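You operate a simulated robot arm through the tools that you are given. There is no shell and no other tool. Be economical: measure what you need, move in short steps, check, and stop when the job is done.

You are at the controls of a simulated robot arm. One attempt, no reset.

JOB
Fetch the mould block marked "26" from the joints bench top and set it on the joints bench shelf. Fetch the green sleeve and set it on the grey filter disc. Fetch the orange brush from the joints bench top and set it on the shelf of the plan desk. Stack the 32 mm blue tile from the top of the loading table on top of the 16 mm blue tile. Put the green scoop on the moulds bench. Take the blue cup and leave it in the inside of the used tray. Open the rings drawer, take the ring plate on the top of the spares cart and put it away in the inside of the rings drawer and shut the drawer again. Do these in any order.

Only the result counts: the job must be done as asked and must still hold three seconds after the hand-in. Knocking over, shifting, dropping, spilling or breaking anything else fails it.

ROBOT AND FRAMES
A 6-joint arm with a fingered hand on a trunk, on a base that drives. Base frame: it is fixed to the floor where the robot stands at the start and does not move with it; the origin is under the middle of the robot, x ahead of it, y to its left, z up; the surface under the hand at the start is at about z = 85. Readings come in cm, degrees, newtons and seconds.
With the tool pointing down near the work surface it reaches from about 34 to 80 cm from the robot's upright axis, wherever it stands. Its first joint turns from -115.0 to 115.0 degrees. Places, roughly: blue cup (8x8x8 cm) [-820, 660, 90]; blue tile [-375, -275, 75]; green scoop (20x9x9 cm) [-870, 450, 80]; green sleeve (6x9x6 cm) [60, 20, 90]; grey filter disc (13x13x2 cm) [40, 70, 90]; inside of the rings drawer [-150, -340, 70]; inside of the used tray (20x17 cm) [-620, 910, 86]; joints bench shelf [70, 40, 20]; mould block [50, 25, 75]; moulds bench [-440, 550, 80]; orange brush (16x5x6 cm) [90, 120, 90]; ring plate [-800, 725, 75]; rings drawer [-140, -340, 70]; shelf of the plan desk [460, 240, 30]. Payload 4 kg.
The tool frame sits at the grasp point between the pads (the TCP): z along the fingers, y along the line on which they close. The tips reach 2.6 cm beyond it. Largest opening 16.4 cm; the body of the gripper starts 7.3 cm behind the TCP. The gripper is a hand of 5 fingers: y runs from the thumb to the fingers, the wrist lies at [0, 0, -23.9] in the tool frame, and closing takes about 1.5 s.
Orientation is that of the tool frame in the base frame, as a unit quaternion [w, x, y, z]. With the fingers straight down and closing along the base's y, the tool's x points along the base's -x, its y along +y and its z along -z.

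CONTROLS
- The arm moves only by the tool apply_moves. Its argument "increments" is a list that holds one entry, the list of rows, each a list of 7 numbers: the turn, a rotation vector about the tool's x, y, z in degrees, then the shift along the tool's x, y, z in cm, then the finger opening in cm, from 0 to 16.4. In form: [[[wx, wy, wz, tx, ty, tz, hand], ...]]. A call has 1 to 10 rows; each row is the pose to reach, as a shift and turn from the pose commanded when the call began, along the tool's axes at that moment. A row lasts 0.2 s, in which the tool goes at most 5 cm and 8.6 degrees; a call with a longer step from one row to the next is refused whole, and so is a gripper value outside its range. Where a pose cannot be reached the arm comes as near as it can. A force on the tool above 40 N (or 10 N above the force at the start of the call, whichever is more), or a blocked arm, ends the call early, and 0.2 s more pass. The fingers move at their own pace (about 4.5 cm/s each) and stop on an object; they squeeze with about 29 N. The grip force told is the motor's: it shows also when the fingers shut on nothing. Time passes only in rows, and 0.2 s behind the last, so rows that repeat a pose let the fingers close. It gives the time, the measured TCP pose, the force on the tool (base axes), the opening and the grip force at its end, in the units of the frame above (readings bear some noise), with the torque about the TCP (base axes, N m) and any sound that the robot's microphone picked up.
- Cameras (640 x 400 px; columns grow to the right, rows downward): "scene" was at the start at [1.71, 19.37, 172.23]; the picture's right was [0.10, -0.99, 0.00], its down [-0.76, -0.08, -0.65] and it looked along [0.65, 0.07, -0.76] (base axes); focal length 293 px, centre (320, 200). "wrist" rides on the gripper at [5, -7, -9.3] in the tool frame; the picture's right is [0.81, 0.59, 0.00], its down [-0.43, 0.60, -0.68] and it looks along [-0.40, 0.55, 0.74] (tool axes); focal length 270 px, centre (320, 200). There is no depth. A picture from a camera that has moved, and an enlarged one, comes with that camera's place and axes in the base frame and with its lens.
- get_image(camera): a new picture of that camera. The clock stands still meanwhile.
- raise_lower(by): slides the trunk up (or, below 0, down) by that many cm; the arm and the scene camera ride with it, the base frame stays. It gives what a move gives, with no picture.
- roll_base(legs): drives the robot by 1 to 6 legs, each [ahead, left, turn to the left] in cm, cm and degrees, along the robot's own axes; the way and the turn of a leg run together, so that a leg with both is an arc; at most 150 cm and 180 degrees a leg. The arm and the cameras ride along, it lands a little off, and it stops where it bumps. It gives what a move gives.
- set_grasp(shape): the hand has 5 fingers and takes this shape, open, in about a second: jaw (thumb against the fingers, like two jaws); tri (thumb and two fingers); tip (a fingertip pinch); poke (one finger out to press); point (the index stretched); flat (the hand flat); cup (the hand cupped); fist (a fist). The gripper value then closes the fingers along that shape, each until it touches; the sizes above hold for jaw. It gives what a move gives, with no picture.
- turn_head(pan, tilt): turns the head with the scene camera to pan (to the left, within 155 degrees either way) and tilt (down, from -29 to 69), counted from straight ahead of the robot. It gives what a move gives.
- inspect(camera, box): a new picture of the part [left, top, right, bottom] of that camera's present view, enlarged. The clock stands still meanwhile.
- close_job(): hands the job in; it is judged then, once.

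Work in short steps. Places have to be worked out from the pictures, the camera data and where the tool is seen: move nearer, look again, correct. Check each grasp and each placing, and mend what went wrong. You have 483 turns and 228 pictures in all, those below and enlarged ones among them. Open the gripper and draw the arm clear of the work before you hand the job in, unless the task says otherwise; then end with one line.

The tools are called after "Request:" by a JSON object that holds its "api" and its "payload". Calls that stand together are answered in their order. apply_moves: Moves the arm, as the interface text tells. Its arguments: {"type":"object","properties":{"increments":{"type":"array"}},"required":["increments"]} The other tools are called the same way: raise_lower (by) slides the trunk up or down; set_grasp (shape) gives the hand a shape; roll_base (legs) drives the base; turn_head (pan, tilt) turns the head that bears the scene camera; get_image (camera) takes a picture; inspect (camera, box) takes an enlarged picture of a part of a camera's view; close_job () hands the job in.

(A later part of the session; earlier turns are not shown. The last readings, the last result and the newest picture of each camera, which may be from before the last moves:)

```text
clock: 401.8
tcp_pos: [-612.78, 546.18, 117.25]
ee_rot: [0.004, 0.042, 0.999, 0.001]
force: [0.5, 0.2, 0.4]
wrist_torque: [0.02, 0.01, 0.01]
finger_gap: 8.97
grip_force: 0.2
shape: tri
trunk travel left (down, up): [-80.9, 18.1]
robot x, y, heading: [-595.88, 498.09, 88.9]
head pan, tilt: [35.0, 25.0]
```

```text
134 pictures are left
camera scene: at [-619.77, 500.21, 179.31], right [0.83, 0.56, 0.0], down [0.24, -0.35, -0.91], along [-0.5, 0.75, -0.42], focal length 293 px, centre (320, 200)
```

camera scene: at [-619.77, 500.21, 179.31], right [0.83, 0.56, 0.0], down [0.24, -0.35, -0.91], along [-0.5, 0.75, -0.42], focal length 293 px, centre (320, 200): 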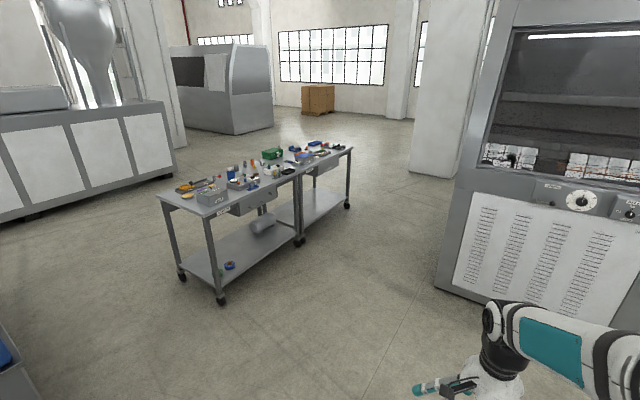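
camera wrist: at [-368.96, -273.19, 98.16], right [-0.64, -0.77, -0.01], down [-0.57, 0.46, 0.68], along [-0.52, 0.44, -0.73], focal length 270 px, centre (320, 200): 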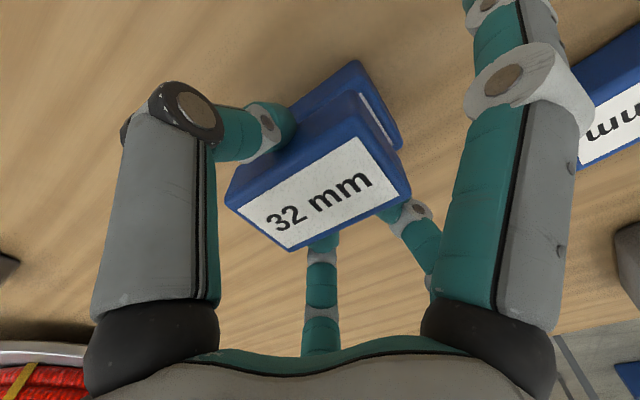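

The moulds bench's near end is at x≈-513, y 518–576, with free space by its left end. The spares cart runs from (-813, 633) to (-808, 792). I look west for the scoop.

Request:
{"api": "turn_head", "payload": {"pan": 85, "tilt": 20}}

Request:
{"api": "get_image", "payload": {"camera": "scene"}}

Request:
{"api": "inspect", "payload": {"camera": "scene", "box": [60, 100, 380, 300]}}

```text
clock: 403.0
tcp_pos: [-612.87, 546.24, 117.13]
ee_rot: [0.005, 0.042, 0.999, 0.0]
force: [-0.3, -0.4, -0.3]
wrist_torque: [0.02, -0.02, -0.04]
finger_gap: 8.95
grip_force: 0.1
shape: tri
trunk travel left (down, up): [-80.9, 18.1]
robot x, y, heading: [-595.86, 497.94, 88.9]
head pan, tilt: [85.0, 20.0]
```

```text
133 pictures are left
camera scene: at [-623.9, 493.57, 180.11], right [0.11, 0.99, 0.0], down [0.34, -0.04, -0.94], along [-0.93, 0.1, -0.34], focal length 293 px, centre (320, 200)
```

scene: 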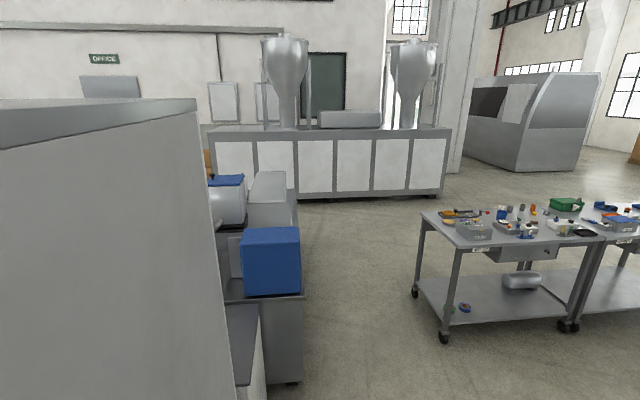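

```text
2.00 times, centred on (220, 200) of scene
camera zoom: at [-623.9, 493.57, 180.11], right [0.11, 0.99, 0.0], down [0.34, -0.04, -0.94], along [-0.93, 0.1, -0.34], focal length 586 px, centre (520, 200)
```

zoom: 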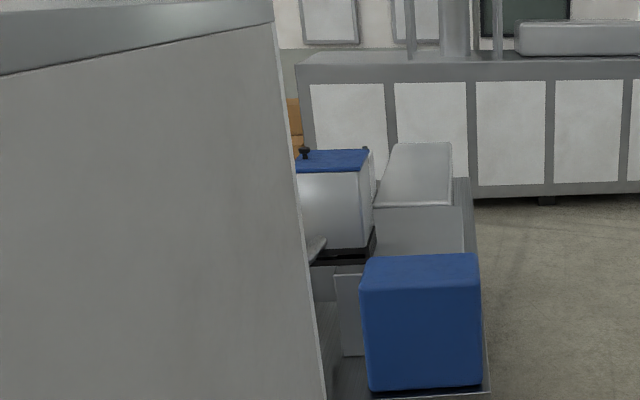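

The scoop must be fetched from the south side of that counter. I do the cup first: drive toward the cart and face it from the east.

Request:
{"api": "roll_base", "payload": {"legs": [[105, 0, 0], [0, 0, 91.1], [95, 0, 0], [0, -50, 0]]}}

Request:
{"api": "turn_head", "payload": {"pan": 0, "tilt": 35}}

Request:
{"api": "get_image", "payload": {"camera": "scene"}}

```text
clock: 419.3
tcp_pos: [-733.75, 636.43, 117.3]
ee_rot: [0.004, -0.68, 0.733, 0.005]
force: [0.3, -0.1, -0.5]
wrist_torque: [-0.04, 0.02, 0.01]
finger_gap: 8.98
grip_force: 0.0
shape: tri
trunk travel left (down, up): [-80.9, 18.1]
robot x, y, heading: [-685.7, 654.02, 179.2]
head pan, tilt: [85.0, 20.0]
```

```text
clock: 420.9
tcp_pos: [-733.59, 636.39, 117.17]
ee_rot: [0.004, -0.681, 0.732, 0.004]
force: [-0.8, 0.0, -0.6]
wrist_torque: [0.0, -0.03, 0.02]
finger_gap: 8.94
grip_force: 0.1
shape: tri
trunk travel left (down, up): [-80.9, 18.1]
robot x, y, heading: [-685.56, 653.63, 179.4]
head pan, tilt: [0.0, 35.0]
```

```text
131 pictures are left
camera scene: at [-688.72, 635.19, 177.73], right [0.01, 1.0, 0.0], down [0.57, -0.01, -0.82], along [-0.82, 0.01, -0.57], focal length 293 px, centre (320, 200)
```

scene: 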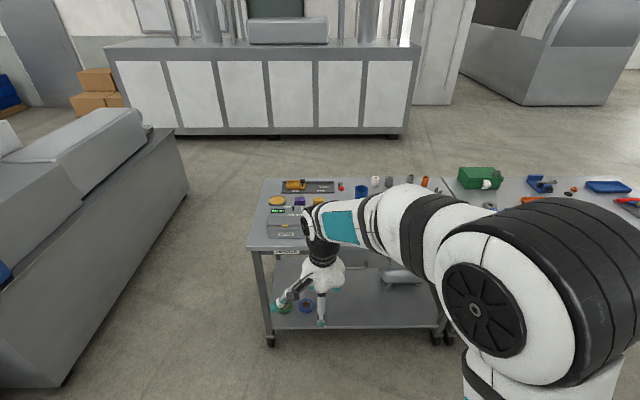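

The blue cup is at about (-825, 660) at the back of the cart. I zoom on the cart top.

Request:
{"api": "inspect", "payload": {"camera": "scene", "box": [240, 150, 440, 260]}}

Request:
{"api": "inspect", "payload": {"camera": "scene", "box": [430, 150, 640, 260]}}

```text
3.20 times, centred on (340, 205) of scene
camera zoom: at [-688.72, 635.19, 177.73], right [0.01, 1.0, 0.0], down [0.57, -0.01, -0.82], along [-0.82, 0.01, -0.57], focal length 938 px, centre (256, 184)
```

zoom: 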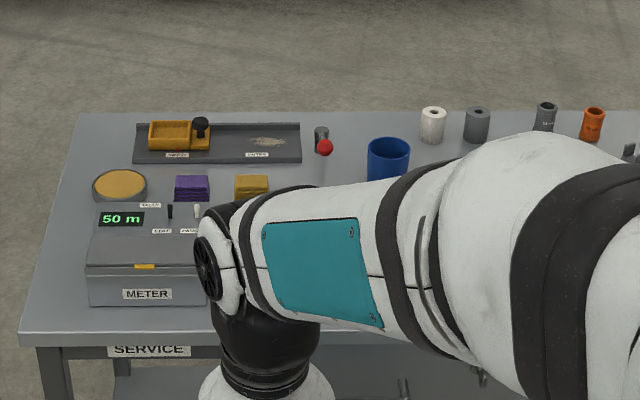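

```text
3.05 times, centred on (535, 205) of scene
camera zoom: at [-688.72, 635.19, 177.73], right [0.01, 1.0, 0.0], down [0.57, -0.01, -0.82], along [-0.82, 0.01, -0.57], focal length 894 px, centre (-335, 185)
```

zoom: 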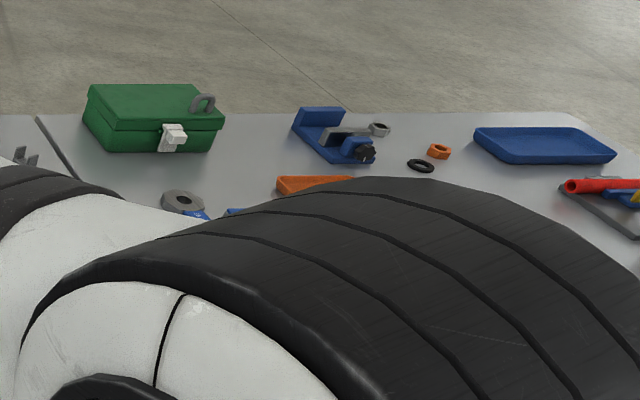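

The SERVICE cart holds the cup; the spares cart to the right holds the grey ring plate with a blue label. I check how far my base sticks out before closing in.

Request:
{"api": "turn_head", "payload": {"pan": 0, "tilt": 69}}

Request:
{"api": "get_image", "payload": {"camera": "scene"}}

Request:
{"api": "set_grasp", "payload": {"shape": "jaw"}}

```text
clock: 421.9
tcp_pos: [-733.61, 636.34, 117.27]
ee_rot: [0.003, -0.681, 0.732, 0.004]
force: [-0.2, 0.2, 0.2]
wrist_torque: [-0.02, -0.01, 0.02]
finger_gap: 8.94
grip_force: 0.1
shape: tri
trunk travel left (down, up): [-80.9, 18.1]
robot x, y, heading: [-685.91, 653.7, 179.3]
head pan, tilt: [0.0, 68.8]
```

```text
128 pictures are left
camera scene: at [-685.51, 635.16, 173.37], right [0.01, 1.0, 0.0], down [0.93, -0.01, -0.36], along [-0.36, 0.0, -0.93], focal length 293 px, centre (320, 200)
```

scene: 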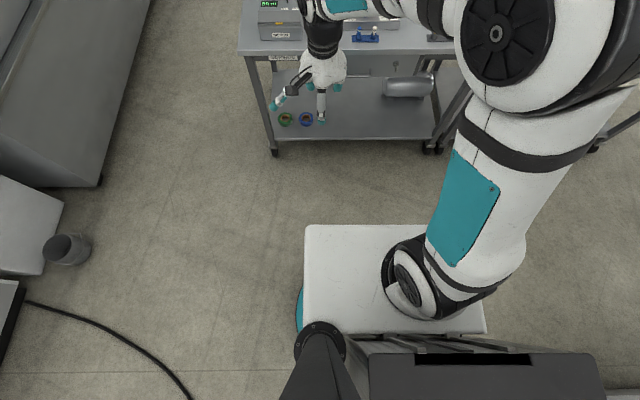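

```text
clock: 422.8
tcp_pos: [-733.75, 636.42, 117.34]
ee_rot: [0.003, -0.68, 0.733, 0.004]
force: [-1.0, 0.9, 0.0]
wrist_torque: [-0.02, -0.01, 0.02]
finger_gap: 16.41
grip_force: 0.0
shape: jaw
trunk travel left (down, up): [-80.9, 18.1]
robot x, y, heading: [-685.98, 653.28, 179.4]
head pan, tilt: [0.0, 68.8]
```

The base looks about 30 cm in radius, so there is room. I roll 57 cm closer and look at the cup again.

Request:
{"api": "roll_base", "payload": {"legs": [[57, 0, 0.6]]}}

Request:
{"api": "turn_head", "payload": {"pan": 0, "tilt": 50}}

Request:
{"api": "get_image", "payload": {"camera": "scene"}}

Request:
{"api": "get_image", "payload": {"camera": "wrist"}}

```text
clock: 426.0
tcp_pos: [-789.67, 636.26, 117.3]
ee_rot: [0.004, -0.684, 0.73, 0.004]
force: [0.0, -0.9, -0.1]
wrist_torque: [-0.01, 0.02, 0.01]
finger_gap: 16.42
grip_force: 0.0
shape: jaw
trunk travel left (down, up): [-80.9, 18.1]
robot x, y, heading: [-741.84, 653.95, 179.8]
head pan, tilt: [0.0, 68.8]
```

```text
clock: 426.8
tcp_pos: [-789.63, 636.22, 117.24]
ee_rot: [0.003, -0.685, 0.729, 0.004]
force: [0.1, -0.5, -0.3]
wrist_torque: [0.0, 0.02, 0.01]
finger_gap: 16.42
grip_force: 0.1
shape: jaw
trunk travel left (down, up): [-80.9, 18.1]
robot x, y, heading: [-741.84, 654.15, 179.9]
head pan, tilt: [0.0, 50.0]
```

```text
127 pictures are left
camera scene: at [-743.52, 635.5, 175.55], right [0.0, 1.0, 0.0], down [0.77, 0.0, -0.64], along [-0.64, 0.0, -0.77], focal length 293 px, centre (320, 200)
```

scene: 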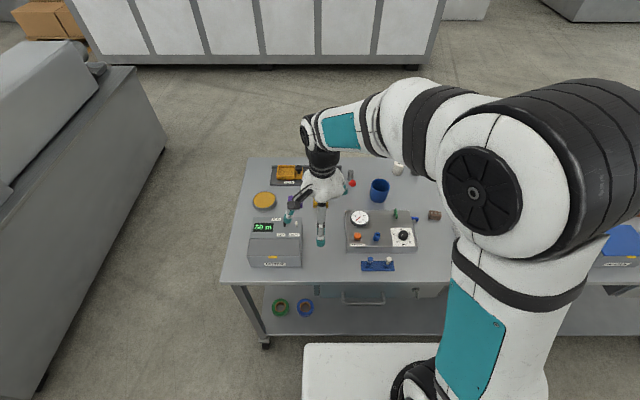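

```text
126 pictures are left
camera wrist: at [-782.96, 630.61, 126.6], right [-0.64, -0.77, -0.01], down [-0.57, 0.46, 0.68], along [-0.52, 0.44, -0.73], focal length 270 px, centre (320, 200)
```

wrist: 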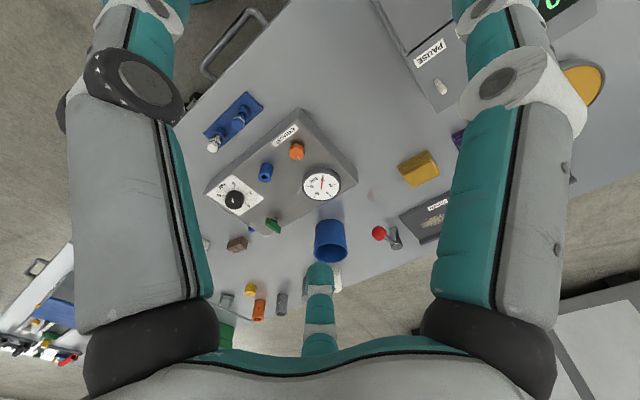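

Triangulating both views gives the cup rim centre at (-820.8, 658.7, 92.7). I roll 4 cm closer, then move above it with the hand turned -21° so the red knob beside it falls between fingers.

Request:
{"api": "roll_base", "payload": {"legs": [[4, 0, 0]]}}

Request:
{"api": "apply_moves", "payload": {"increments": [[[0, 0, -2.5, -2.3, 3.2, 0, 12], [0, 0, -5, -4.6, 6.4, 0, 12], [0, 0, -7.5, -6.9, 9.6, 0, 12], [0, 0, -10, -9.2, 12.8, 0, 12], [0, 0, -12.5, -11.5, 16, 0, 12], [0, 0, -15, -13.8, 19.2, 0, 12], [0, 0, -17.5, -16.1, 22.4, 0, 12], [0, 0, -20, -18.4, 25.6, 0, 12], [0, 0, -21, -20.4, 28.6, 0, 12], [0, 0, -21, -20.4, 28.6, 2, 12]]]}}

Request:
{"api": "get_image", "payload": {"camera": "wrist"}}

```text
clock: 427.7
tcp_pos: [-793.63, 636.31, 117.06]
ee_rot: [0.004, -0.684, 0.729, 0.004]
force: [-0.5, -0.1, -0.4]
wrist_torque: [-0.02, -0.05, 0.0]
finger_gap: 16.41
grip_force: 0.0
shape: jaw
trunk travel left (down, up): [-80.9, 18.1]
robot x, y, heading: [-745.47, 653.71, 180.1]
head pan, tilt: [0.0, 50.0]
```

```text
clock: 429.9
tcp_pos: [-820.57, 658.48, 115.5]
ee_rot: [-0.004, 0.806, -0.592, -0.004]
force: [-0.4, 0.0, 0.5]
wrist_torque: [0.01, -0.01, 0.03]
finger_gap: 12.05
grip_force: 0.1
shape: jaw
trunk travel left (down, up): [-80.9, 18.1]
robot x, y, heading: [-745.71, 654.09, 179.9]
head pan, tilt: [0.0, 50.0]
```

```text
125 pictures are left
camera wrist: at [-812.43, 655.62, 124.84], right [-0.32, -0.95, -0.01], down [-0.7, 0.23, 0.68], along [-0.64, 0.22, -0.73], focal length 270 px, centre (320, 200)
```

wrist: 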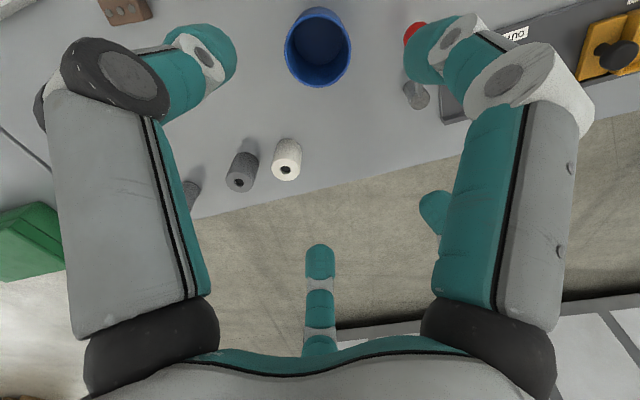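

The cup is about (+1.1, -0.4) from the axis. I correct and descend to just above it, then check.

Request:
{"api": "apply_moves", "payload": {"increments": [[[0, 0, 0, 0.7, -0.9, 4, 12], [0, 0, 0, 0.7, -0.9, 8, 12], [0, 0, 0, 0.7, -0.9, 12, 12], [0, 0, 0, 0.7, -0.9, 16, 12], [0, 0, 0, 0.7, -0.9, 18, 12], [0, 0, 0, 0.7, -0.9, 18, 12]]]}}

Request:
{"api": "get_image", "payload": {"camera": "wrist"}}

Request:
{"api": "inspect", "payload": {"camera": "scene", "box": [300, 130, 460, 230]}}

```text
clock: 431.3
tcp_pos: [-819.56, 658.38, 97.65]
ee_rot: [-0.004, 0.806, -0.592, -0.003]
force: [-1.0, 0.4, 0.1]
wrist_torque: [-0.02, -0.01, 0.02]
finger_gap: 12.05
grip_force: 0.1
shape: jaw
trunk travel left (down, up): [-80.9, 18.1]
robot x, y, heading: [-745.7, 653.82, 180.1]
head pan, tilt: [0.0, 50.0]
```

```text
124 pictures are left
camera wrist: at [-811.41, 655.42, 107.02], right [-0.32, -0.95, -0.01], down [-0.7, 0.23, 0.68], along [-0.64, 0.22, -0.73], focal length 270 px, centre (320, 200)
```

wrist: 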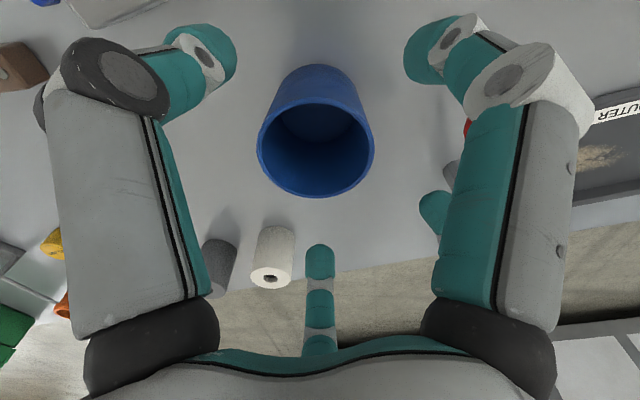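

```text
4.00 times, centred on (380, 180) of scene
camera zoom: at [-747.42, 635.52, 175.56], right [0.0, 1.0, 0.0], down [0.77, 0.0, -0.64], along [-0.64, 0.0, -0.77], focal length 1173 px, centre (80, 280)
```

zoom: 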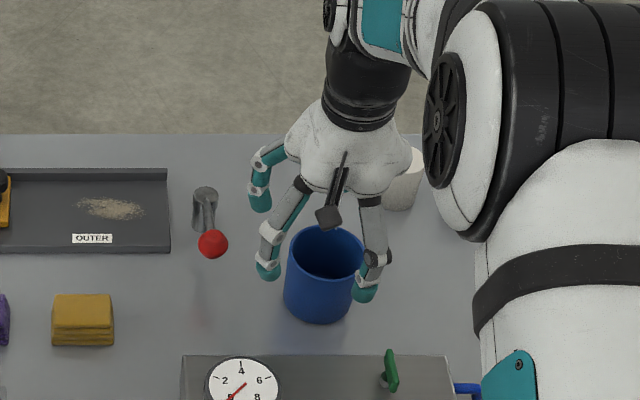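

Centred within half a centimetre. I descend to z≈90.2 and close.

Request:
{"api": "apply_moves", "payload": {"increments": [[[0, 0, 0, -0.4, 0.3, 2.5, 12], [0, 0, 0, -0.4, 0.3, 5, 12], [0, 0, 0, -0.4, 0.3, 7.4, 12], [0, 0, 0, -0.4, 0.3, 7.4, 6], [0, 0, 0, -0.4, 0.3, 7.4, 6], [0, 0, 0, -0.4, 0.3, 7.4, 6], [0, 0, 0, -0.4, 0.3, 7.4, 6], [0, 0, 0, -0.4, 0.3, 7.4, 6]]]}}

Request:
{"api": "get_image", "payload": {"camera": "wrist"}}

```text
clock: 433.1
tcp_pos: [-820.16, 658.6, 90.06]
ee_rot: [-0.004, 0.805, -0.593, -0.003]
force: [-0.9, 0.2, -0.3]
wrist_torque: [0.03, 0.0, 0.02]
finger_gap: 6.01
grip_force: 29.1
shape: jaw
trunk travel left (down, up): [-80.9, 18.1]
robot x, y, heading: [-745.55, 654.01, 179.9]
head pan, tilt: [0.0, 50.0]
```

```text
122 pictures are left
camera wrist: at [-811.95, 655.7, 99.51], right [-0.32, -0.95, -0.01], down [-0.7, 0.23, 0.68], along [-0.64, 0.22, -0.73], focal length 270 px, centre (320, 200)
```

wrist: 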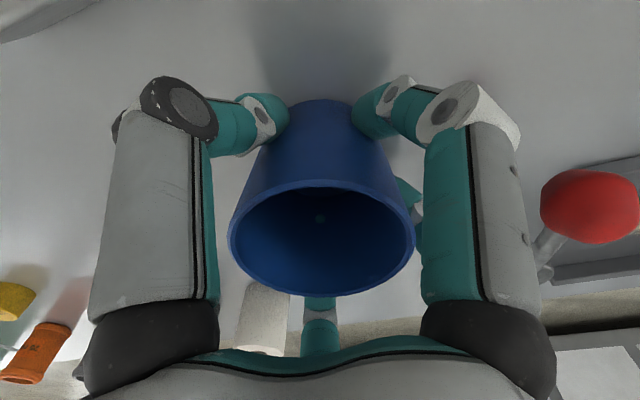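

The cup is held. I tighten the command and lift it slowly.

Request:
{"api": "apply_moves", "payload": {"increments": [[[0, 0, 0, 0, 0, 0, 4], [0, 0, 0, 0, 0, -1, 4], [0, 0, 0, 0, 0, -4, 4], [0, 0, 0, 0, 0, -8, 4], [0, 0, 0, 0, 0, -12, 4], [0, 0, 0, 0, 0, -16, 4], [0, 0, 0, 0, 0, -20, 4], [0, 0, 0, 0, 0, -24, 4], [0, 0, 0, 0, 0, -28, 4], [0, 0, 0, 0, 0, -28, 4]]]}}

Request:
{"api": "get_image", "payload": {"camera": "wrist"}}

```text
clock: 435.3
tcp_pos: [-819.85, 658.59, 117.94]
ee_rot: [-0.005, 0.806, -0.592, -0.002]
force: [-0.4, -0.2, -0.5]
wrist_torque: [0.01, -0.03, 0.02]
finger_gap: 5.98
grip_force: 28.7
shape: jaw
trunk travel left (down, up): [-80.9, 18.1]
robot x, y, heading: [-745.63, 654.07, 179.7]
head pan, tilt: [0.0, 50.0]
```

```text
121 pictures are left
camera wrist: at [-811.84, 655.63, 127.33], right [-0.32, -0.95, -0.01], down [-0.7, 0.23, 0.68], along [-0.64, 0.22, -0.73], focal length 270 px, centre (320, 200)
```

wrist: 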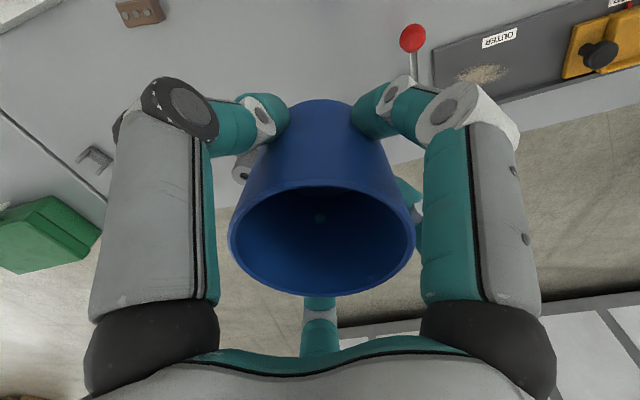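

The cup is firmly held. I back away from the cart and look toward the used tray (about (-620, 910)).

Request:
{"api": "roll_base", "payload": {"legs": [[-45, 0, 0]]}}

Request:
{"api": "turn_head", "payload": {"pan": -90, "tilt": 20}}

Request:
{"api": "get_image", "payload": {"camera": "scene"}}

```text
clock: 438.0
tcp_pos: [-774.88, 658.19, 117.96]
ee_rot: [-0.004, 0.808, -0.59, -0.004]
force: [0.4, 0.4, 0.1]
wrist_torque: [-0.01, 0.01, 0.03]
finger_gap: 5.95
grip_force: 29.1
shape: jaw
trunk travel left (down, up): [-80.9, 18.1]
robot x, y, heading: [-700.6, 653.91, -180.0]
head pan, tilt: [0.0, 50.0]
```

```text
clock: 439.7
tcp_pos: [-774.86, 658.24, 117.9]
ee_rot: [-0.004, 0.808, -0.589, -0.003]
force: [-0.2, 0.0, -0.3]
wrist_torque: [0.04, 0.01, -0.01]
finger_gap: 5.96
grip_force: 29.5
shape: jaw
trunk travel left (down, up): [-80.9, 18.1]
robot x, y, heading: [-700.29, 654.16, -179.6]
head pan, tilt: [-90.0, 20.0]
```

```text
120 pictures are left
camera scene: at [-694.6, 644.92, 180.12], right [1.0, 0.0, 0.0], down [0.0, -0.34, -0.94], along [0.0, 0.94, -0.34], focal length 293 px, centre (320, 200)
```

scene: 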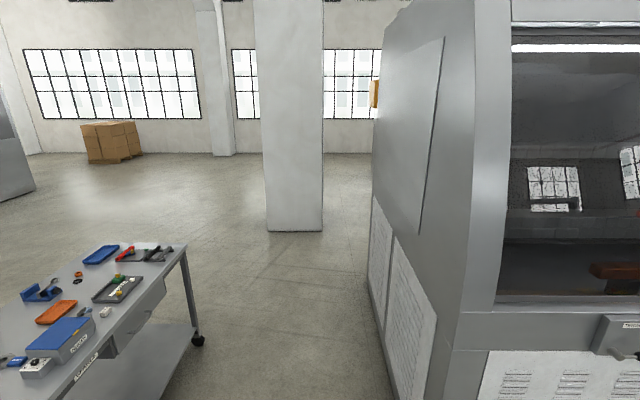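

The tray must be behind the oven. I turn to face +y and drive up the corridor to look round it.

Request:
{"api": "roll_base", "payload": {"legs": [[0, 0, -90], [0, 10, 0], [150, 0, 0], [40, 0, 0]]}}

Request:
{"api": "turn_head", "payload": {"pan": -60, "tilt": 20}}

Request:
{"api": "get_image", "payload": {"camera": "scene"}}

```text
clock: 453.8
tcp_pos: [-711.22, 918.96, 117.92]
ee_rot: [0.005, -0.161, 0.987, -0.001]
force: [0.2, 0.0, 0.2]
wrist_torque: [-0.04, 0.01, -0.02]
finger_gap: 5.91
grip_force: 28.8
shape: jaw
trunk travel left (down, up): [-80.9, 18.1]
robot x, y, heading: [-714.25, 844.5, 91.1]
head pan, tilt: [-90.0, 20.0]
```

```text
clock: 454.7
tcp_pos: [-711.33, 918.92, 117.91]
ee_rot: [0.006, -0.162, 0.987, -0.002]
force: [-0.1, -0.1, -1.2]
wrist_torque: [-0.02, -0.03, -0.01]
finger_gap: 5.91
grip_force: 29.2
shape: jaw
trunk travel left (down, up): [-80.9, 18.1]
robot x, y, heading: [-714.27, 844.62, 91.2]
head pan, tilt: [-60.0, 20.0]
```

```text
119 pictures are left
camera scene: at [-724.61, 842.93, 180.12], right [0.52, -0.86, 0.0], down [-0.29, -0.18, -0.94], along [0.81, 0.48, -0.34], focal length 293 px, centre (320, 200)
```

scene: 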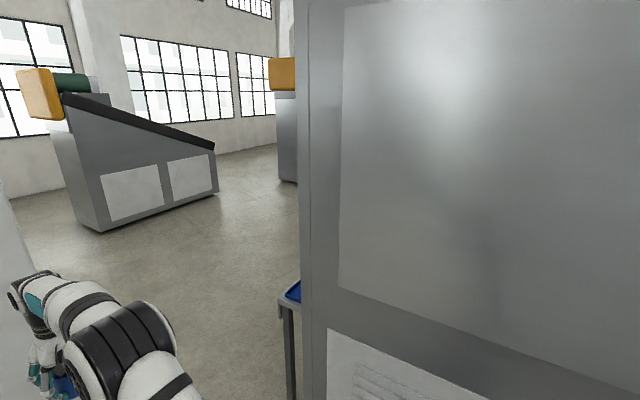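

The table with the blue tray stands just behind the oven, its end at about (-630, 916). I retract the arm, advance to y≈915 and turn to face +x.

Request:
{"api": "apply_moves", "payload": {"increments": [[[0, 0, 0, 0, -4, 0, 4], [0, 0, 0, 0, -8, 0, 4], [0, 0, 0, 0, -12, 0, 4], [0, 0, 0, 0, -16, 0, 4], [0, 0, 0, 0, -20, 0, 4], [0, 0, 0, 0, -20, 0, 4]]]}}

Request:
{"api": "roll_base", "payload": {"legs": [[73, 0, 0], [0, 0, -91]]}}

Request:
{"api": "turn_head", "payload": {"pan": 0, "tilt": 40}}

Request:
{"api": "get_image", "payload": {"camera": "scene"}}

```text
clock: 456.1
tcp_pos: [-704.75, 899.93, 118.08]
ee_rot: [0.005, -0.162, 0.987, -0.001]
force: [0.3, 0.1, -0.8]
wrist_torque: [0.01, 0.03, 0.03]
finger_gap: 5.92
grip_force: 29.2
shape: jaw
trunk travel left (down, up): [-80.9, 18.1]
robot x, y, heading: [-714.26, 844.38, 91.3]
head pan, tilt: [-60.0, 20.0]
```

```text
clock: 463.9
tcp_pos: [-659.89, 906.68, 118.13]
ee_rot: [0.003, 0.587, 0.81, -0.004]
force: [0.7, 0.2, -0.3]
wrist_torque: [0.0, -0.05, -0.03]
finger_gap: 5.88
grip_force: 28.9
shape: jaw
trunk travel left (down, up): [-80.9, 18.1]
robot x, y, heading: [-715.29, 916.28, 0.7]
head pan, tilt: [-60.0, 20.0]
```

```text
clock: 465.2
tcp_pos: [-659.97, 906.69, 118.16]
ee_rot: [0.004, 0.586, 0.81, -0.005]
force: [0.4, 0.4, -0.2]
wrist_torque: [-0.02, 0.03, -0.02]
finger_gap: 5.87
grip_force: 29.0
shape: jaw
trunk travel left (down, up): [-80.9, 18.1]
robot x, y, heading: [-715.14, 916.59, 0.7]
head pan, tilt: [0.0, 40.0]
```

```text
118 pictures are left
camera scene: at [-713.0, 935.01, 176.98], right [0.01, -1.0, 0.0], down [-0.64, -0.01, -0.77], along [0.77, 0.01, -0.64], focal length 293 px, centre (320, 200)
```

scene: 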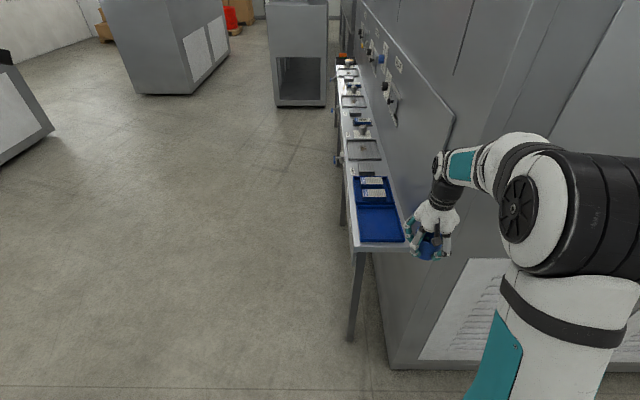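

I zoom in on the tray.

Request:
{"api": "inspect", "payload": {"camera": "scene", "box": [320, 150, 464, 270]}}

```text
3.33 times, centred on (392, 210) of scene
camera zoom: at [-713.0, 935.01, 176.98], right [0.01, -1.0, 0.0], down [-0.64, -0.01, -0.77], along [0.77, 0.01, -0.64], focal length 978 px, centre (80, 167)
```

zoom: 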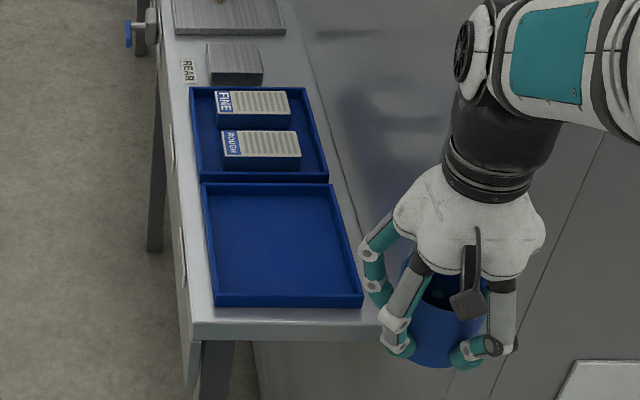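

The near empty tray is at (-619.5, 909.7), matching the given place. I zoom on the edge labels to be sure it's "used".

Request:
{"api": "inspect", "payload": {"camera": "scene", "box": [340, 160, 404, 250]}}

```text
4.44 times, centred on (372, 205) of scene
camera zoom: at [-713.0, 935.01, 176.98], right [0.01, -1.0, 0.0], down [-0.64, -0.01, -0.77], along [0.77, 0.01, -0.64], focal length 1303 px, centre (89, 178)
```

zoom: 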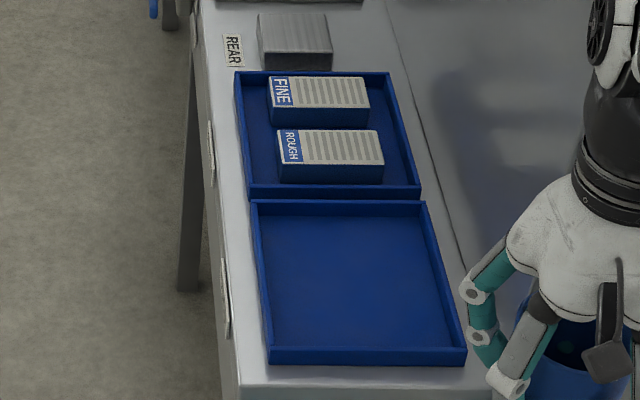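

I accept it. To keep the elbow clear of the oven I approach diagonally: robot to about (-668, 957), heading -45°.

Request:
{"api": "roll_base", "payload": {"legs": [[0, 41, -0.7], [47, 0, 0], [0, 0, -45]]}}

Request:
{"api": "turn_head", "payload": {"pan": 0, "tilt": 50}}

Request:
{"api": "get_image", "payload": {"camera": "scene"}}

```text
clock: 472.2
tcp_pos: [-636.58, 911.11, 118.14]
ee_rot: [0.001, 0.855, 0.518, -0.005]
force: [0.3, 0.1, -0.7]
wrist_torque: [0.01, -0.01, 0.0]
finger_gap: 5.92
grip_force: 29.4
shape: jaw
trunk travel left (down, up): [-80.9, 18.1]
robot x, y, heading: [-668.5, 957.64, -44.9]
head pan, tilt: [0.0, 40.0]
```

```text
clock: 472.9
tcp_pos: [-636.57, 911.04, 118.18]
ee_rot: [0.001, 0.855, 0.519, -0.004]
force: [-0.5, -0.7, -0.4]
wrist_torque: [0.01, 0.0, 0.02]
finger_gap: 5.92
grip_force: 28.2
shape: jaw
trunk travel left (down, up): [-80.9, 18.1]
robot x, y, heading: [-668.07, 957.27, -44.8]
head pan, tilt: [0.0, 50.0]
```

```text
115 pictures are left
camera scene: at [-653.96, 969.41, 175.56], right [-0.71, -0.71, 0.0], down [-0.54, 0.54, -0.64], along [0.45, -0.45, -0.77], focal length 293 px, centre (320, 200)
```

scene: 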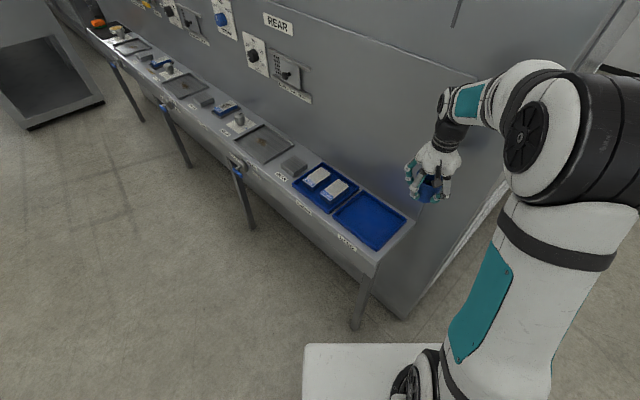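

Request:
{"api": "inspect", "payload": {"camera": "scene", "box": [270, 150, 430, 250]}}

```text
4.00 times, centred on (350, 200) of scene
camera zoom: at [-653.96, 969.41, 175.56], right [-0.71, -0.71, 0.0], down [-0.54, 0.54, -0.64], along [0.45, -0.45, -0.77], focal length 1173 px, centre (200, 200)
```

zoom: 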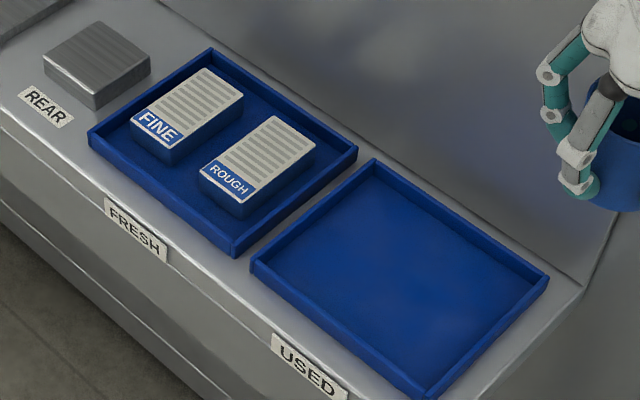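

The label reads USED. I carry the cup over the tray's centre (-620.6, 910.2) and descend to a hover.

Request:
{"api": "apply_moves", "payload": {"increments": [[[0, 0, 0, 1.6, 3.6, 0, 4], [0, 0, 0, 3.3, 7.3, 0, 4], [0, 0, 0, 5, 11, 0, 4], [0, 0, 0, 6.6, 14.6, 0, 4], [0, 0, 0, 6.6, 14.6, 4.5, 4], [0, 0, 0, 6.6, 14.6, 9, 4], [0, 0, 0, 6.6, 14.6, 13.5, 4], [0, 0, 0, 6.6, 14.6, 18, 4], [0, 0, 0, 6.6, 14.6, 21, 4], [0, 0, 0, 6.6, 14.6, 21, 4]]]}}

Request:
{"api": "inspect", "payload": {"camera": "scene", "box": [290, 160, 450, 260]}}

Request:
{"api": "get_image", "payload": {"camera": "wrist"}}

```text
clock: 475.1
tcp_pos: [-620.8, 909.98, 97.05]
ee_rot: [0.002, 0.855, 0.518, -0.005]
force: [0.7, 0.2, -0.2]
wrist_torque: [-0.01, 0.0, 0.02]
finger_gap: 5.87
grip_force: 28.9
shape: jaw
trunk travel left (down, up): [-80.9, 18.1]
robot x, y, heading: [-668.38, 957.6, -45.2]
head pan, tilt: [0.0, 50.0]
```

```text
4.00 times, centred on (370, 210) of scene
camera zoom: at [-653.97, 969.42, 175.56], right [-0.71, -0.71, 0.0], down [-0.54, 0.54, -0.64], along [0.45, -0.45, -0.77], focal length 1173 px, centre (120, 160)
```

zoom: 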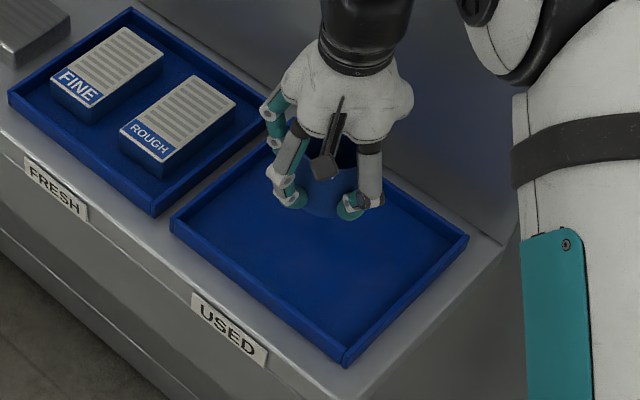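

```text
112 pictures are left
camera wrist: at [-624.48, 917.64, 106.45], right [0.9, 0.45, -0.01], down [0.33, -0.65, 0.68], along [0.3, -0.61, -0.73], focal length 270 px, centre (320, 200)
```

wrist: 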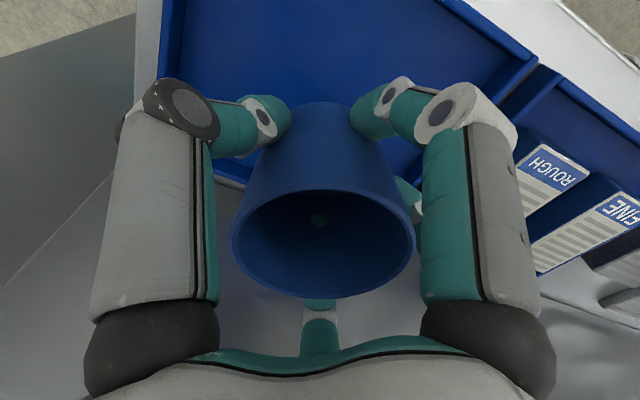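

The cup is centred over the tray. I lower it until contact.

Request:
{"api": "apply_moves", "payload": {"increments": [[[0, 0, 0, 0, 0, 2.5, 4], [0, 0, 0, 0, 0, 4.5, 4], [0, 0, 0, 0, 0, 5, 4], [0, 0, 0, 0, 0, 5.4, 4], [0, 0, 0, 0, 0, 5.8, 4], [0, 0, 0, 0, 0, 6.2, 4], [0, 0, 0, 0, 0, 6.6, 4], [0, 0, 0, 0, 0, 7, 4], [0, 0, 0, 0, 0, 7.4, 4], [0, 0, 0, 0, 0, 7.8, 4]]]}}

Request:
{"api": "inspect", "payload": {"camera": "scene", "box": [290, 160, 450, 260]}}

```text
clock: 477.2
tcp_pos: [-620.49, 909.81, 90.32]
ee_rot: [0.006, 0.855, 0.519, -0.003]
force: [-4.6, 5.0, 24.5]
wrist_torque: [0.31, 0.19, 0.01]
finger_gap: 5.99
grip_force: 28.5
shape: jaw
trunk travel left (down, up): [-80.9, 18.1]
robot x, y, heading: [-668.91, 957.98, -45.3]
head pan, tilt: [0.0, 50.0]
stopped in row 10: the force on the tool passed its limit at 44 N (the readings are from after the stop); the commanded pose is now the measured one
```

```text
4.00 times, centred on (370, 210) of scene
camera zoom: at [-654.19, 969.64, 175.58], right [-0.71, -0.71, 0.0], down [-0.54, 0.54, -0.64], along [0.46, -0.46, -0.76], focal length 1173 px, centre (120, 160)
```

zoom: 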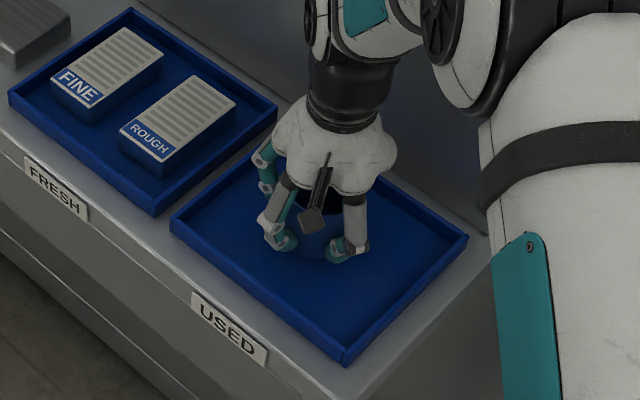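

Contact in the tray. I ease up slightly, open, and rise.

Request:
{"api": "apply_moves", "payload": {"increments": [[[0, 0, 0, 0, 0, -0.3, 4], [0, 0, 0, 0, 0, -0.3, 8], [0, 0, 0, 0, 0, -0.3, 11], [0, 0, 0, 0, 0, -0.3, 11], [0, 0, 0, 0, 0, -0.3, 11], [0, 0, 0, 0, 0, -4, 11], [0, 0, 0, 0, 0, -8, 11], [0, 0, 0, 0, 0, -13, 11], [0, 0, 0, 0, 0, -18, 11], [0, 0, 0, 0, 0, -23, 11]]]}}

Request:
{"api": "inspect", "payload": {"camera": "scene", "box": [290, 160, 450, 260]}}

```text
clock: 479.4
tcp_pos: [-620.64, 910.3, 112.93]
ee_rot: [0.005, 0.855, 0.519, -0.004]
force: [-0.4, 0.2, 0.2]
wrist_torque: [-0.01, -0.01, -0.01]
finger_gap: 10.92
grip_force: 0.1
shape: jaw
trunk travel left (down, up): [-80.9, 18.1]
robot x, y, heading: [-668.34, 957.32, -45.1]
head pan, tilt: [0.0, 50.0]
```

```text
4.00 times, centred on (370, 210) of scene
camera zoom: at [-654.04, 969.5, 175.55], right [-0.71, -0.71, 0.0], down [-0.54, 0.54, -0.64], along [0.45, -0.45, -0.77], focal length 1173 px, centre (120, 160)
```

zoom: 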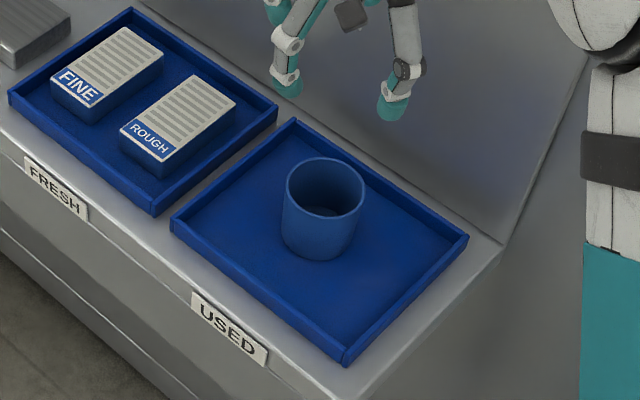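

The cup stands in the USED tray. Next is the scoop: I retract the arm and retrace to the corridor, then toward the gap.

Request:
{"api": "apply_moves", "payload": {"increments": [[[0, 0, 0, 0, -4, -1, 11], [0, 0, 0, 0, -8, -2, 11], [0, 0, 0, 0, -12, -3, 11], [0, 0, 0, 0, -16, -4, 11], [0, 0, 0, 0, -16, -4, 11]]]}}

Request:
{"api": "roll_base", "payload": {"legs": [[0, 0, 45], [-46, 0, 0], [0, 0, -90], [150, 0, 0], [150, 0, 0], [48, 0, 0]]}}

Request:
{"api": "turn_head", "payload": {"pan": 0, "tilt": 20}}

Request:
{"api": "get_image", "payload": {"camera": "scene"}}

```text
clock: 480.6
tcp_pos: [-634.66, 917.46, 116.77]
ee_rot: [0.005, 0.855, 0.518, -0.004]
force: [0.4, 0.3, 0.8]
wrist_torque: [0.01, 0.01, 0.0]
finger_gap: 10.94
grip_force: 0.1
shape: jaw
trunk travel left (down, up): [-80.9, 18.1]
robot x, y, heading: [-668.28, 957.35, -45.1]
head pan, tilt: [0.0, 50.0]
```

```text
clock: 506.0
tcp_pos: [-719.73, 554.95, 116.8]
ee_rot: [0.003, 0.987, 0.163, -0.006]
force: [0.1, -0.3, -0.7]
wrist_torque: [0.0, -0.01, 0.01]
finger_gap: 10.96
grip_force: 0.0
shape: jaw
trunk travel left (down, up): [-80.9, 18.1]
robot x, y, heading: [-716.39, 607.16, -88.5]
head pan, tilt: [0.0, 50.0]
```

```text
clock: 506.9
tcp_pos: [-719.6, 555.0, 116.76]
ee_rot: [0.003, 0.987, 0.162, -0.005]
force: [-0.5, 0.1, 0.2]
wrist_torque: [-0.01, 0.0, -0.02]
finger_gap: 10.93
grip_force: 0.1
shape: jaw
trunk travel left (down, up): [-80.9, 18.1]
robot x, y, heading: [-716.28, 607.14, -88.6]
head pan, tilt: [0.0, 20.0]
```

```text
109 pictures are left
camera scene: at [-697.72, 604.29, 180.11], right [-1.0, -0.02, 0.0], down [-0.01, 0.34, -0.94], along [0.02, -0.94, -0.34], focal length 293 px, centre (320, 200)
```

scene: 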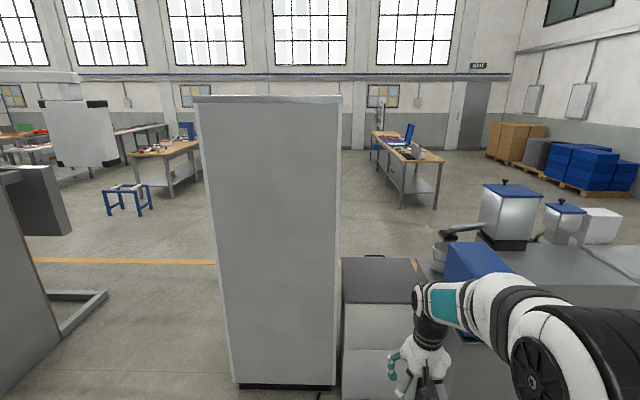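

The gap between the tall cabinet (x≤-640) and the panel (x≥-540) is ahead left. I strafe to x≈-590 and go through to y≈290.

Request:
{"api": "roll_base", "payload": {"legs": [[0, 0, -1.4], [0, 126, 0], [60, 0, 0]]}}

Request:
{"api": "get_image", "payload": {"camera": "scene"}}

```text
clock: 516.7
tcp_pos: [-590.28, 496.09, 116.74]
ee_rot: [0.003, 0.988, 0.157, -0.006]
force: [-0.6, 0.1, -0.4]
wrist_torque: [0.0, 0.01, 0.01]
finger_gap: 10.94
grip_force: 0.0
shape: jaw
trunk travel left (down, up): [-80.9, 18.1]
robot x, y, heading: [-586.78, 548.43, -89.2]
head pan, tilt: [0.0, 20.0]
```

```text
108 pictures are left
camera scene: at [-567.8, 545.18, 180.11], right [-1.0, -0.01, 0.0], down [0.0, 0.34, -0.94], along [0.01, -0.94, -0.34], focal length 293 px, centre (320, 200)
```

scene: 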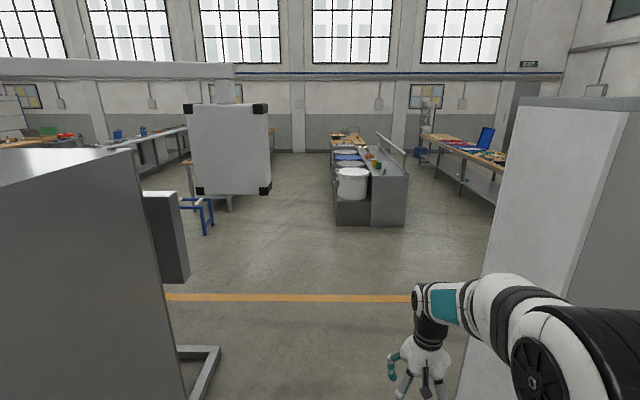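

Clear on both sides. I drive through to y≈300.

Request:
{"api": "roll_base", "payload": {"legs": [[150, 0, 0], [98, 0, 0], [0, 0, -90], [150, 0, 0], [130, 0, 0]]}}

Request:
{"api": "turn_head", "payload": {"pan": -70, "tilt": 30}}

Request:
{"api": "get_image", "payload": {"camera": "scene"}}

```text
clock: 546.0
tcp_pos: [-912.36, 277.36, 116.85]
ee_rot: [-0.002, 0.833, -0.553, -0.006]
force: [-0.1, 0.4, 0.3]
wrist_torque: [-0.01, 0.0, 0.0]
finger_gap: 10.94
grip_force: 0.1
shape: jaw
trunk travel left (down, up): [-80.9, 18.1]
robot x, y, heading: [-859.95, 277.6, -174.6]
head pan, tilt: [0.0, 20.0]
```

```text
clock: 547.5
tcp_pos: [-912.19, 277.2, 116.89]
ee_rot: [-0.003, 0.833, -0.553, -0.006]
force: [0.3, -0.5, 0.7]
wrist_torque: [0.03, 0.02, 0.02]
finger_gap: 10.93
grip_force: 0.0
shape: jaw
trunk travel left (down, up): [-80.9, 18.1]
robot x, y, heading: [-860.43, 277.52, -174.6]
head pan, tilt: [-70.0, 30.0]
```

```text
107 pictures are left
camera scene: at [-856.27, 267.94, 178.51], right [0.9, 0.43, 0.0], down [0.22, -0.45, -0.87], along [-0.37, 0.78, -0.5], focal length 293 px, centre (320, 200)
```

scene: 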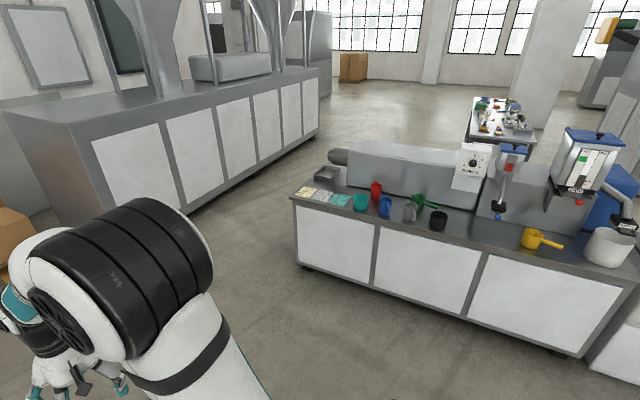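

The counter holds cups and a green scoop at around pixel (425, 203). I zoom.

Request:
{"api": "inspect", "payload": {"camera": "scene", "box": [290, 150, 490, 260]}}

```text
3.20 times, centred on (390, 205) of scene
camera zoom: at [-856.27, 267.94, 178.51], right [0.9, 0.43, 0.0], down [0.22, -0.45, -0.87], along [-0.37, 0.78, -0.5], focal length 938 px, centre (96, 184)
```

zoom: 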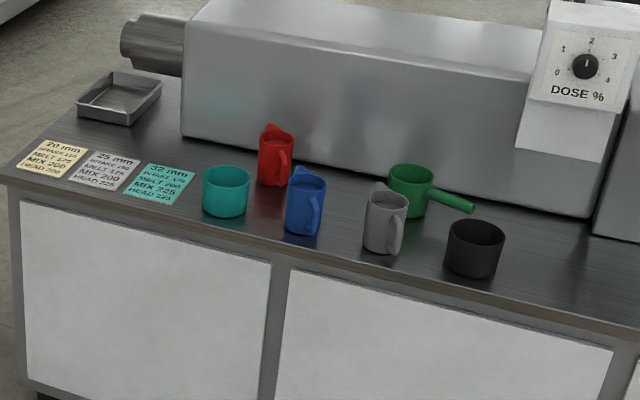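

The green scoop's bowl stands at about x≈-868 with its handle pointing right. I turn to face the counter, come nearer, and triangulate.

Request:
{"api": "roll_base", "payload": {"legs": [[0, 0, -95.4], [0, -8, 0], [40, 0, 0]]}}

Request:
{"api": "turn_head", "payload": {"pan": 0, "tilt": 45}}

Request:
{"api": "get_image", "payload": {"camera": "scene"}}

Request:
{"api": "get_image", "payload": {"camera": "wrist"}}

```text
clock: 554.6
tcp_pos: [-848.18, 369.22, 116.8]
ee_rot: [0.006, -0.155, 0.988, 0.003]
force: [0.4, 0.3, -0.2]
wrist_torque: [0.0, 0.02, -0.02]
finger_gap: 10.95
grip_force: 0.0
shape: jaw
trunk travel left (down, up): [-80.9, 18.1]
robot x, y, heading: [-852.7, 316.84, 90.5]
head pan, tilt: [-70.0, 30.0]
```

```text
clock: 556.0
tcp_pos: [-848.06, 369.12, 116.78]
ee_rot: [0.005, -0.155, 0.988, 0.003]
force: [0.8, -0.4, 0.1]
wrist_torque: [-0.02, 0.02, 0.0]
finger_gap: 10.95
grip_force: 0.0
shape: jaw
trunk travel left (down, up): [-80.9, 18.1]
robot x, y, heading: [-852.37, 317.27, 90.3]
head pan, tilt: [0.0, 45.0]
```

```text
105 pictures are left
camera scene: at [-870.96, 319.12, 176.25], right [1.0, 0.0, 0.0], down [0.0, -0.71, -0.71], along [0.0, 0.71, -0.71], focal length 293 px, centre (320, 200)
```

scene: 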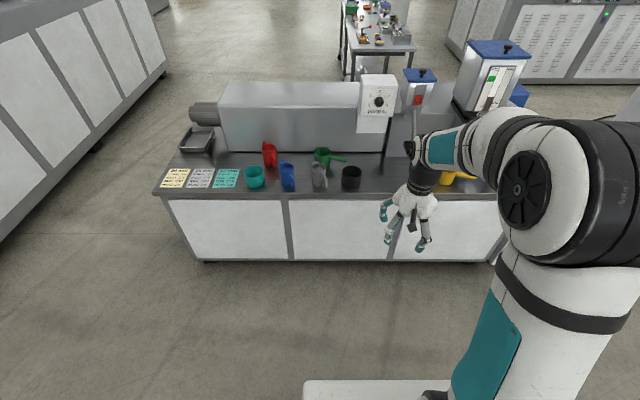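

```text
104 pictures are left
camera wrist: at [-850.88, 360.81, 126.15], right [-0.95, 0.31, -0.01], down [0.22, 0.69, 0.68], along [0.22, 0.65, -0.73], focal length 270 px, centre (320, 200)
```

wrist: 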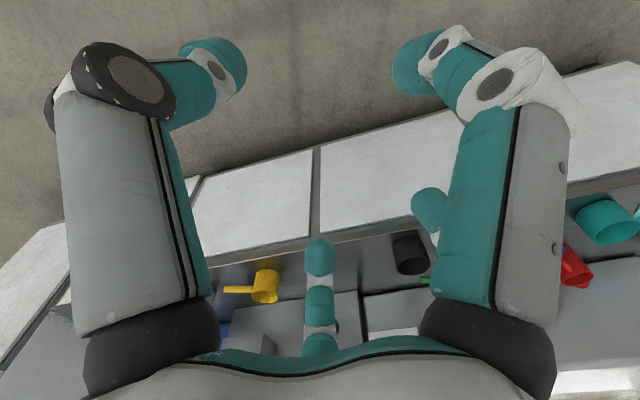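

Request:
{"api": "inspect", "payload": {"camera": "scene", "box": [240, 130, 400, 230]}}

```text
4.00 times, centred on (320, 180) of scene
camera zoom: at [-870.96, 319.12, 176.25], right [1.0, 0.0, 0.0], down [0.0, -0.71, -0.71], along [0.0, 0.71, -0.71], focal length 1173 px, centre (320, 280)
```

zoom: 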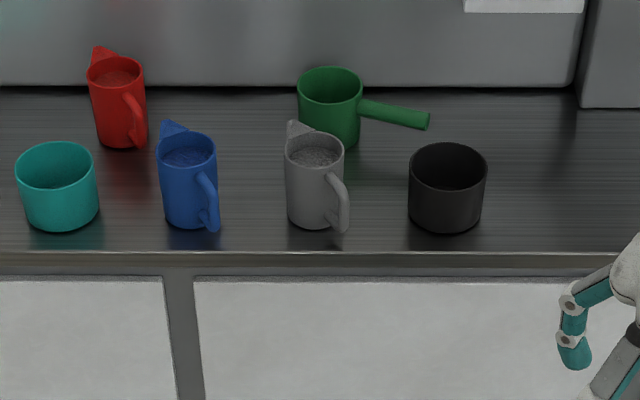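

Triangulation: bowl rim centre (-869.8, 455.4), rim z≈78.8, counter z≈70.4; the handle points toward (+x, slightly -y). I'll use a five-finger grasp around the bowl with the hand yawed so the handle falls between fingers. I lower the trunk 10 cm and move in.

Request:
{"api": "raise_lower", "payload": {"by": -8}}

Request:
{"api": "roll_base", "payload": {"legs": [[0, 12, 0], [64, 0, 0]]}}

Request:
{"api": "get_image", "payload": {"camera": "scene"}}

Request:
{"api": "get_image", "payload": {"camera": "wrist"}}

```text
clock: 557.2
tcp_pos: [-848.11, 369.11, 108.93]
ee_rot: [0.005, -0.154, 0.988, 0.003]
force: [0.6, -0.4, -0.7]
wrist_torque: [-0.01, 0.0, 0.02]
finger_gap: 10.95
grip_force: 0.0
shape: jaw
trunk travel left (down, up): [-72.9, 26.1]
robot x, y, heading: [-852.29, 316.8, 90.4]
head pan, tilt: [0.0, 45.0]
```

```text
clock: 561.5
tcp_pos: [-859.79, 431.79, 108.85]
ee_rot: [0.007, -0.15, 0.989, 0.003]
force: [0.9, 0.0, -0.3]
wrist_torque: [-0.02, 0.01, 0.02]
finger_gap: 10.94
grip_force: 0.0
shape: jaw
trunk travel left (down, up): [-72.9, 26.1]
robot x, y, heading: [-864.41, 379.57, 89.5]
head pan, tilt: [0.0, 45.0]
```

```text
102 pictures are left
camera scene: at [-883.12, 382.03, 168.25], right [1.0, 0.0, 0.0], down [0.0, -0.71, -0.71], along [0.0, 0.71, -0.71], focal length 293 px, centre (320, 200)
```

scene: 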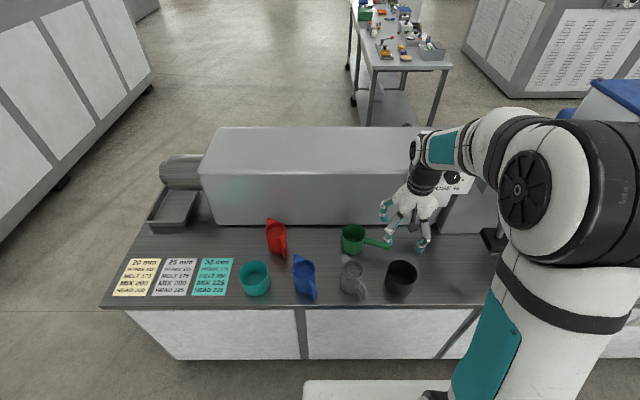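

```text
101 pictures are left
camera wrist: at [-862.62, 423.49, 118.13], right [-0.95, 0.32, -0.01], down [0.23, 0.69, 0.68], along [0.23, 0.65, -0.73], focal length 270 px, centre (320, 200)
```

wrist: 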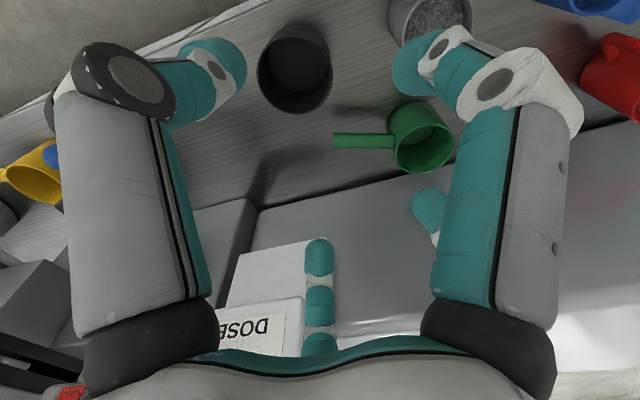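

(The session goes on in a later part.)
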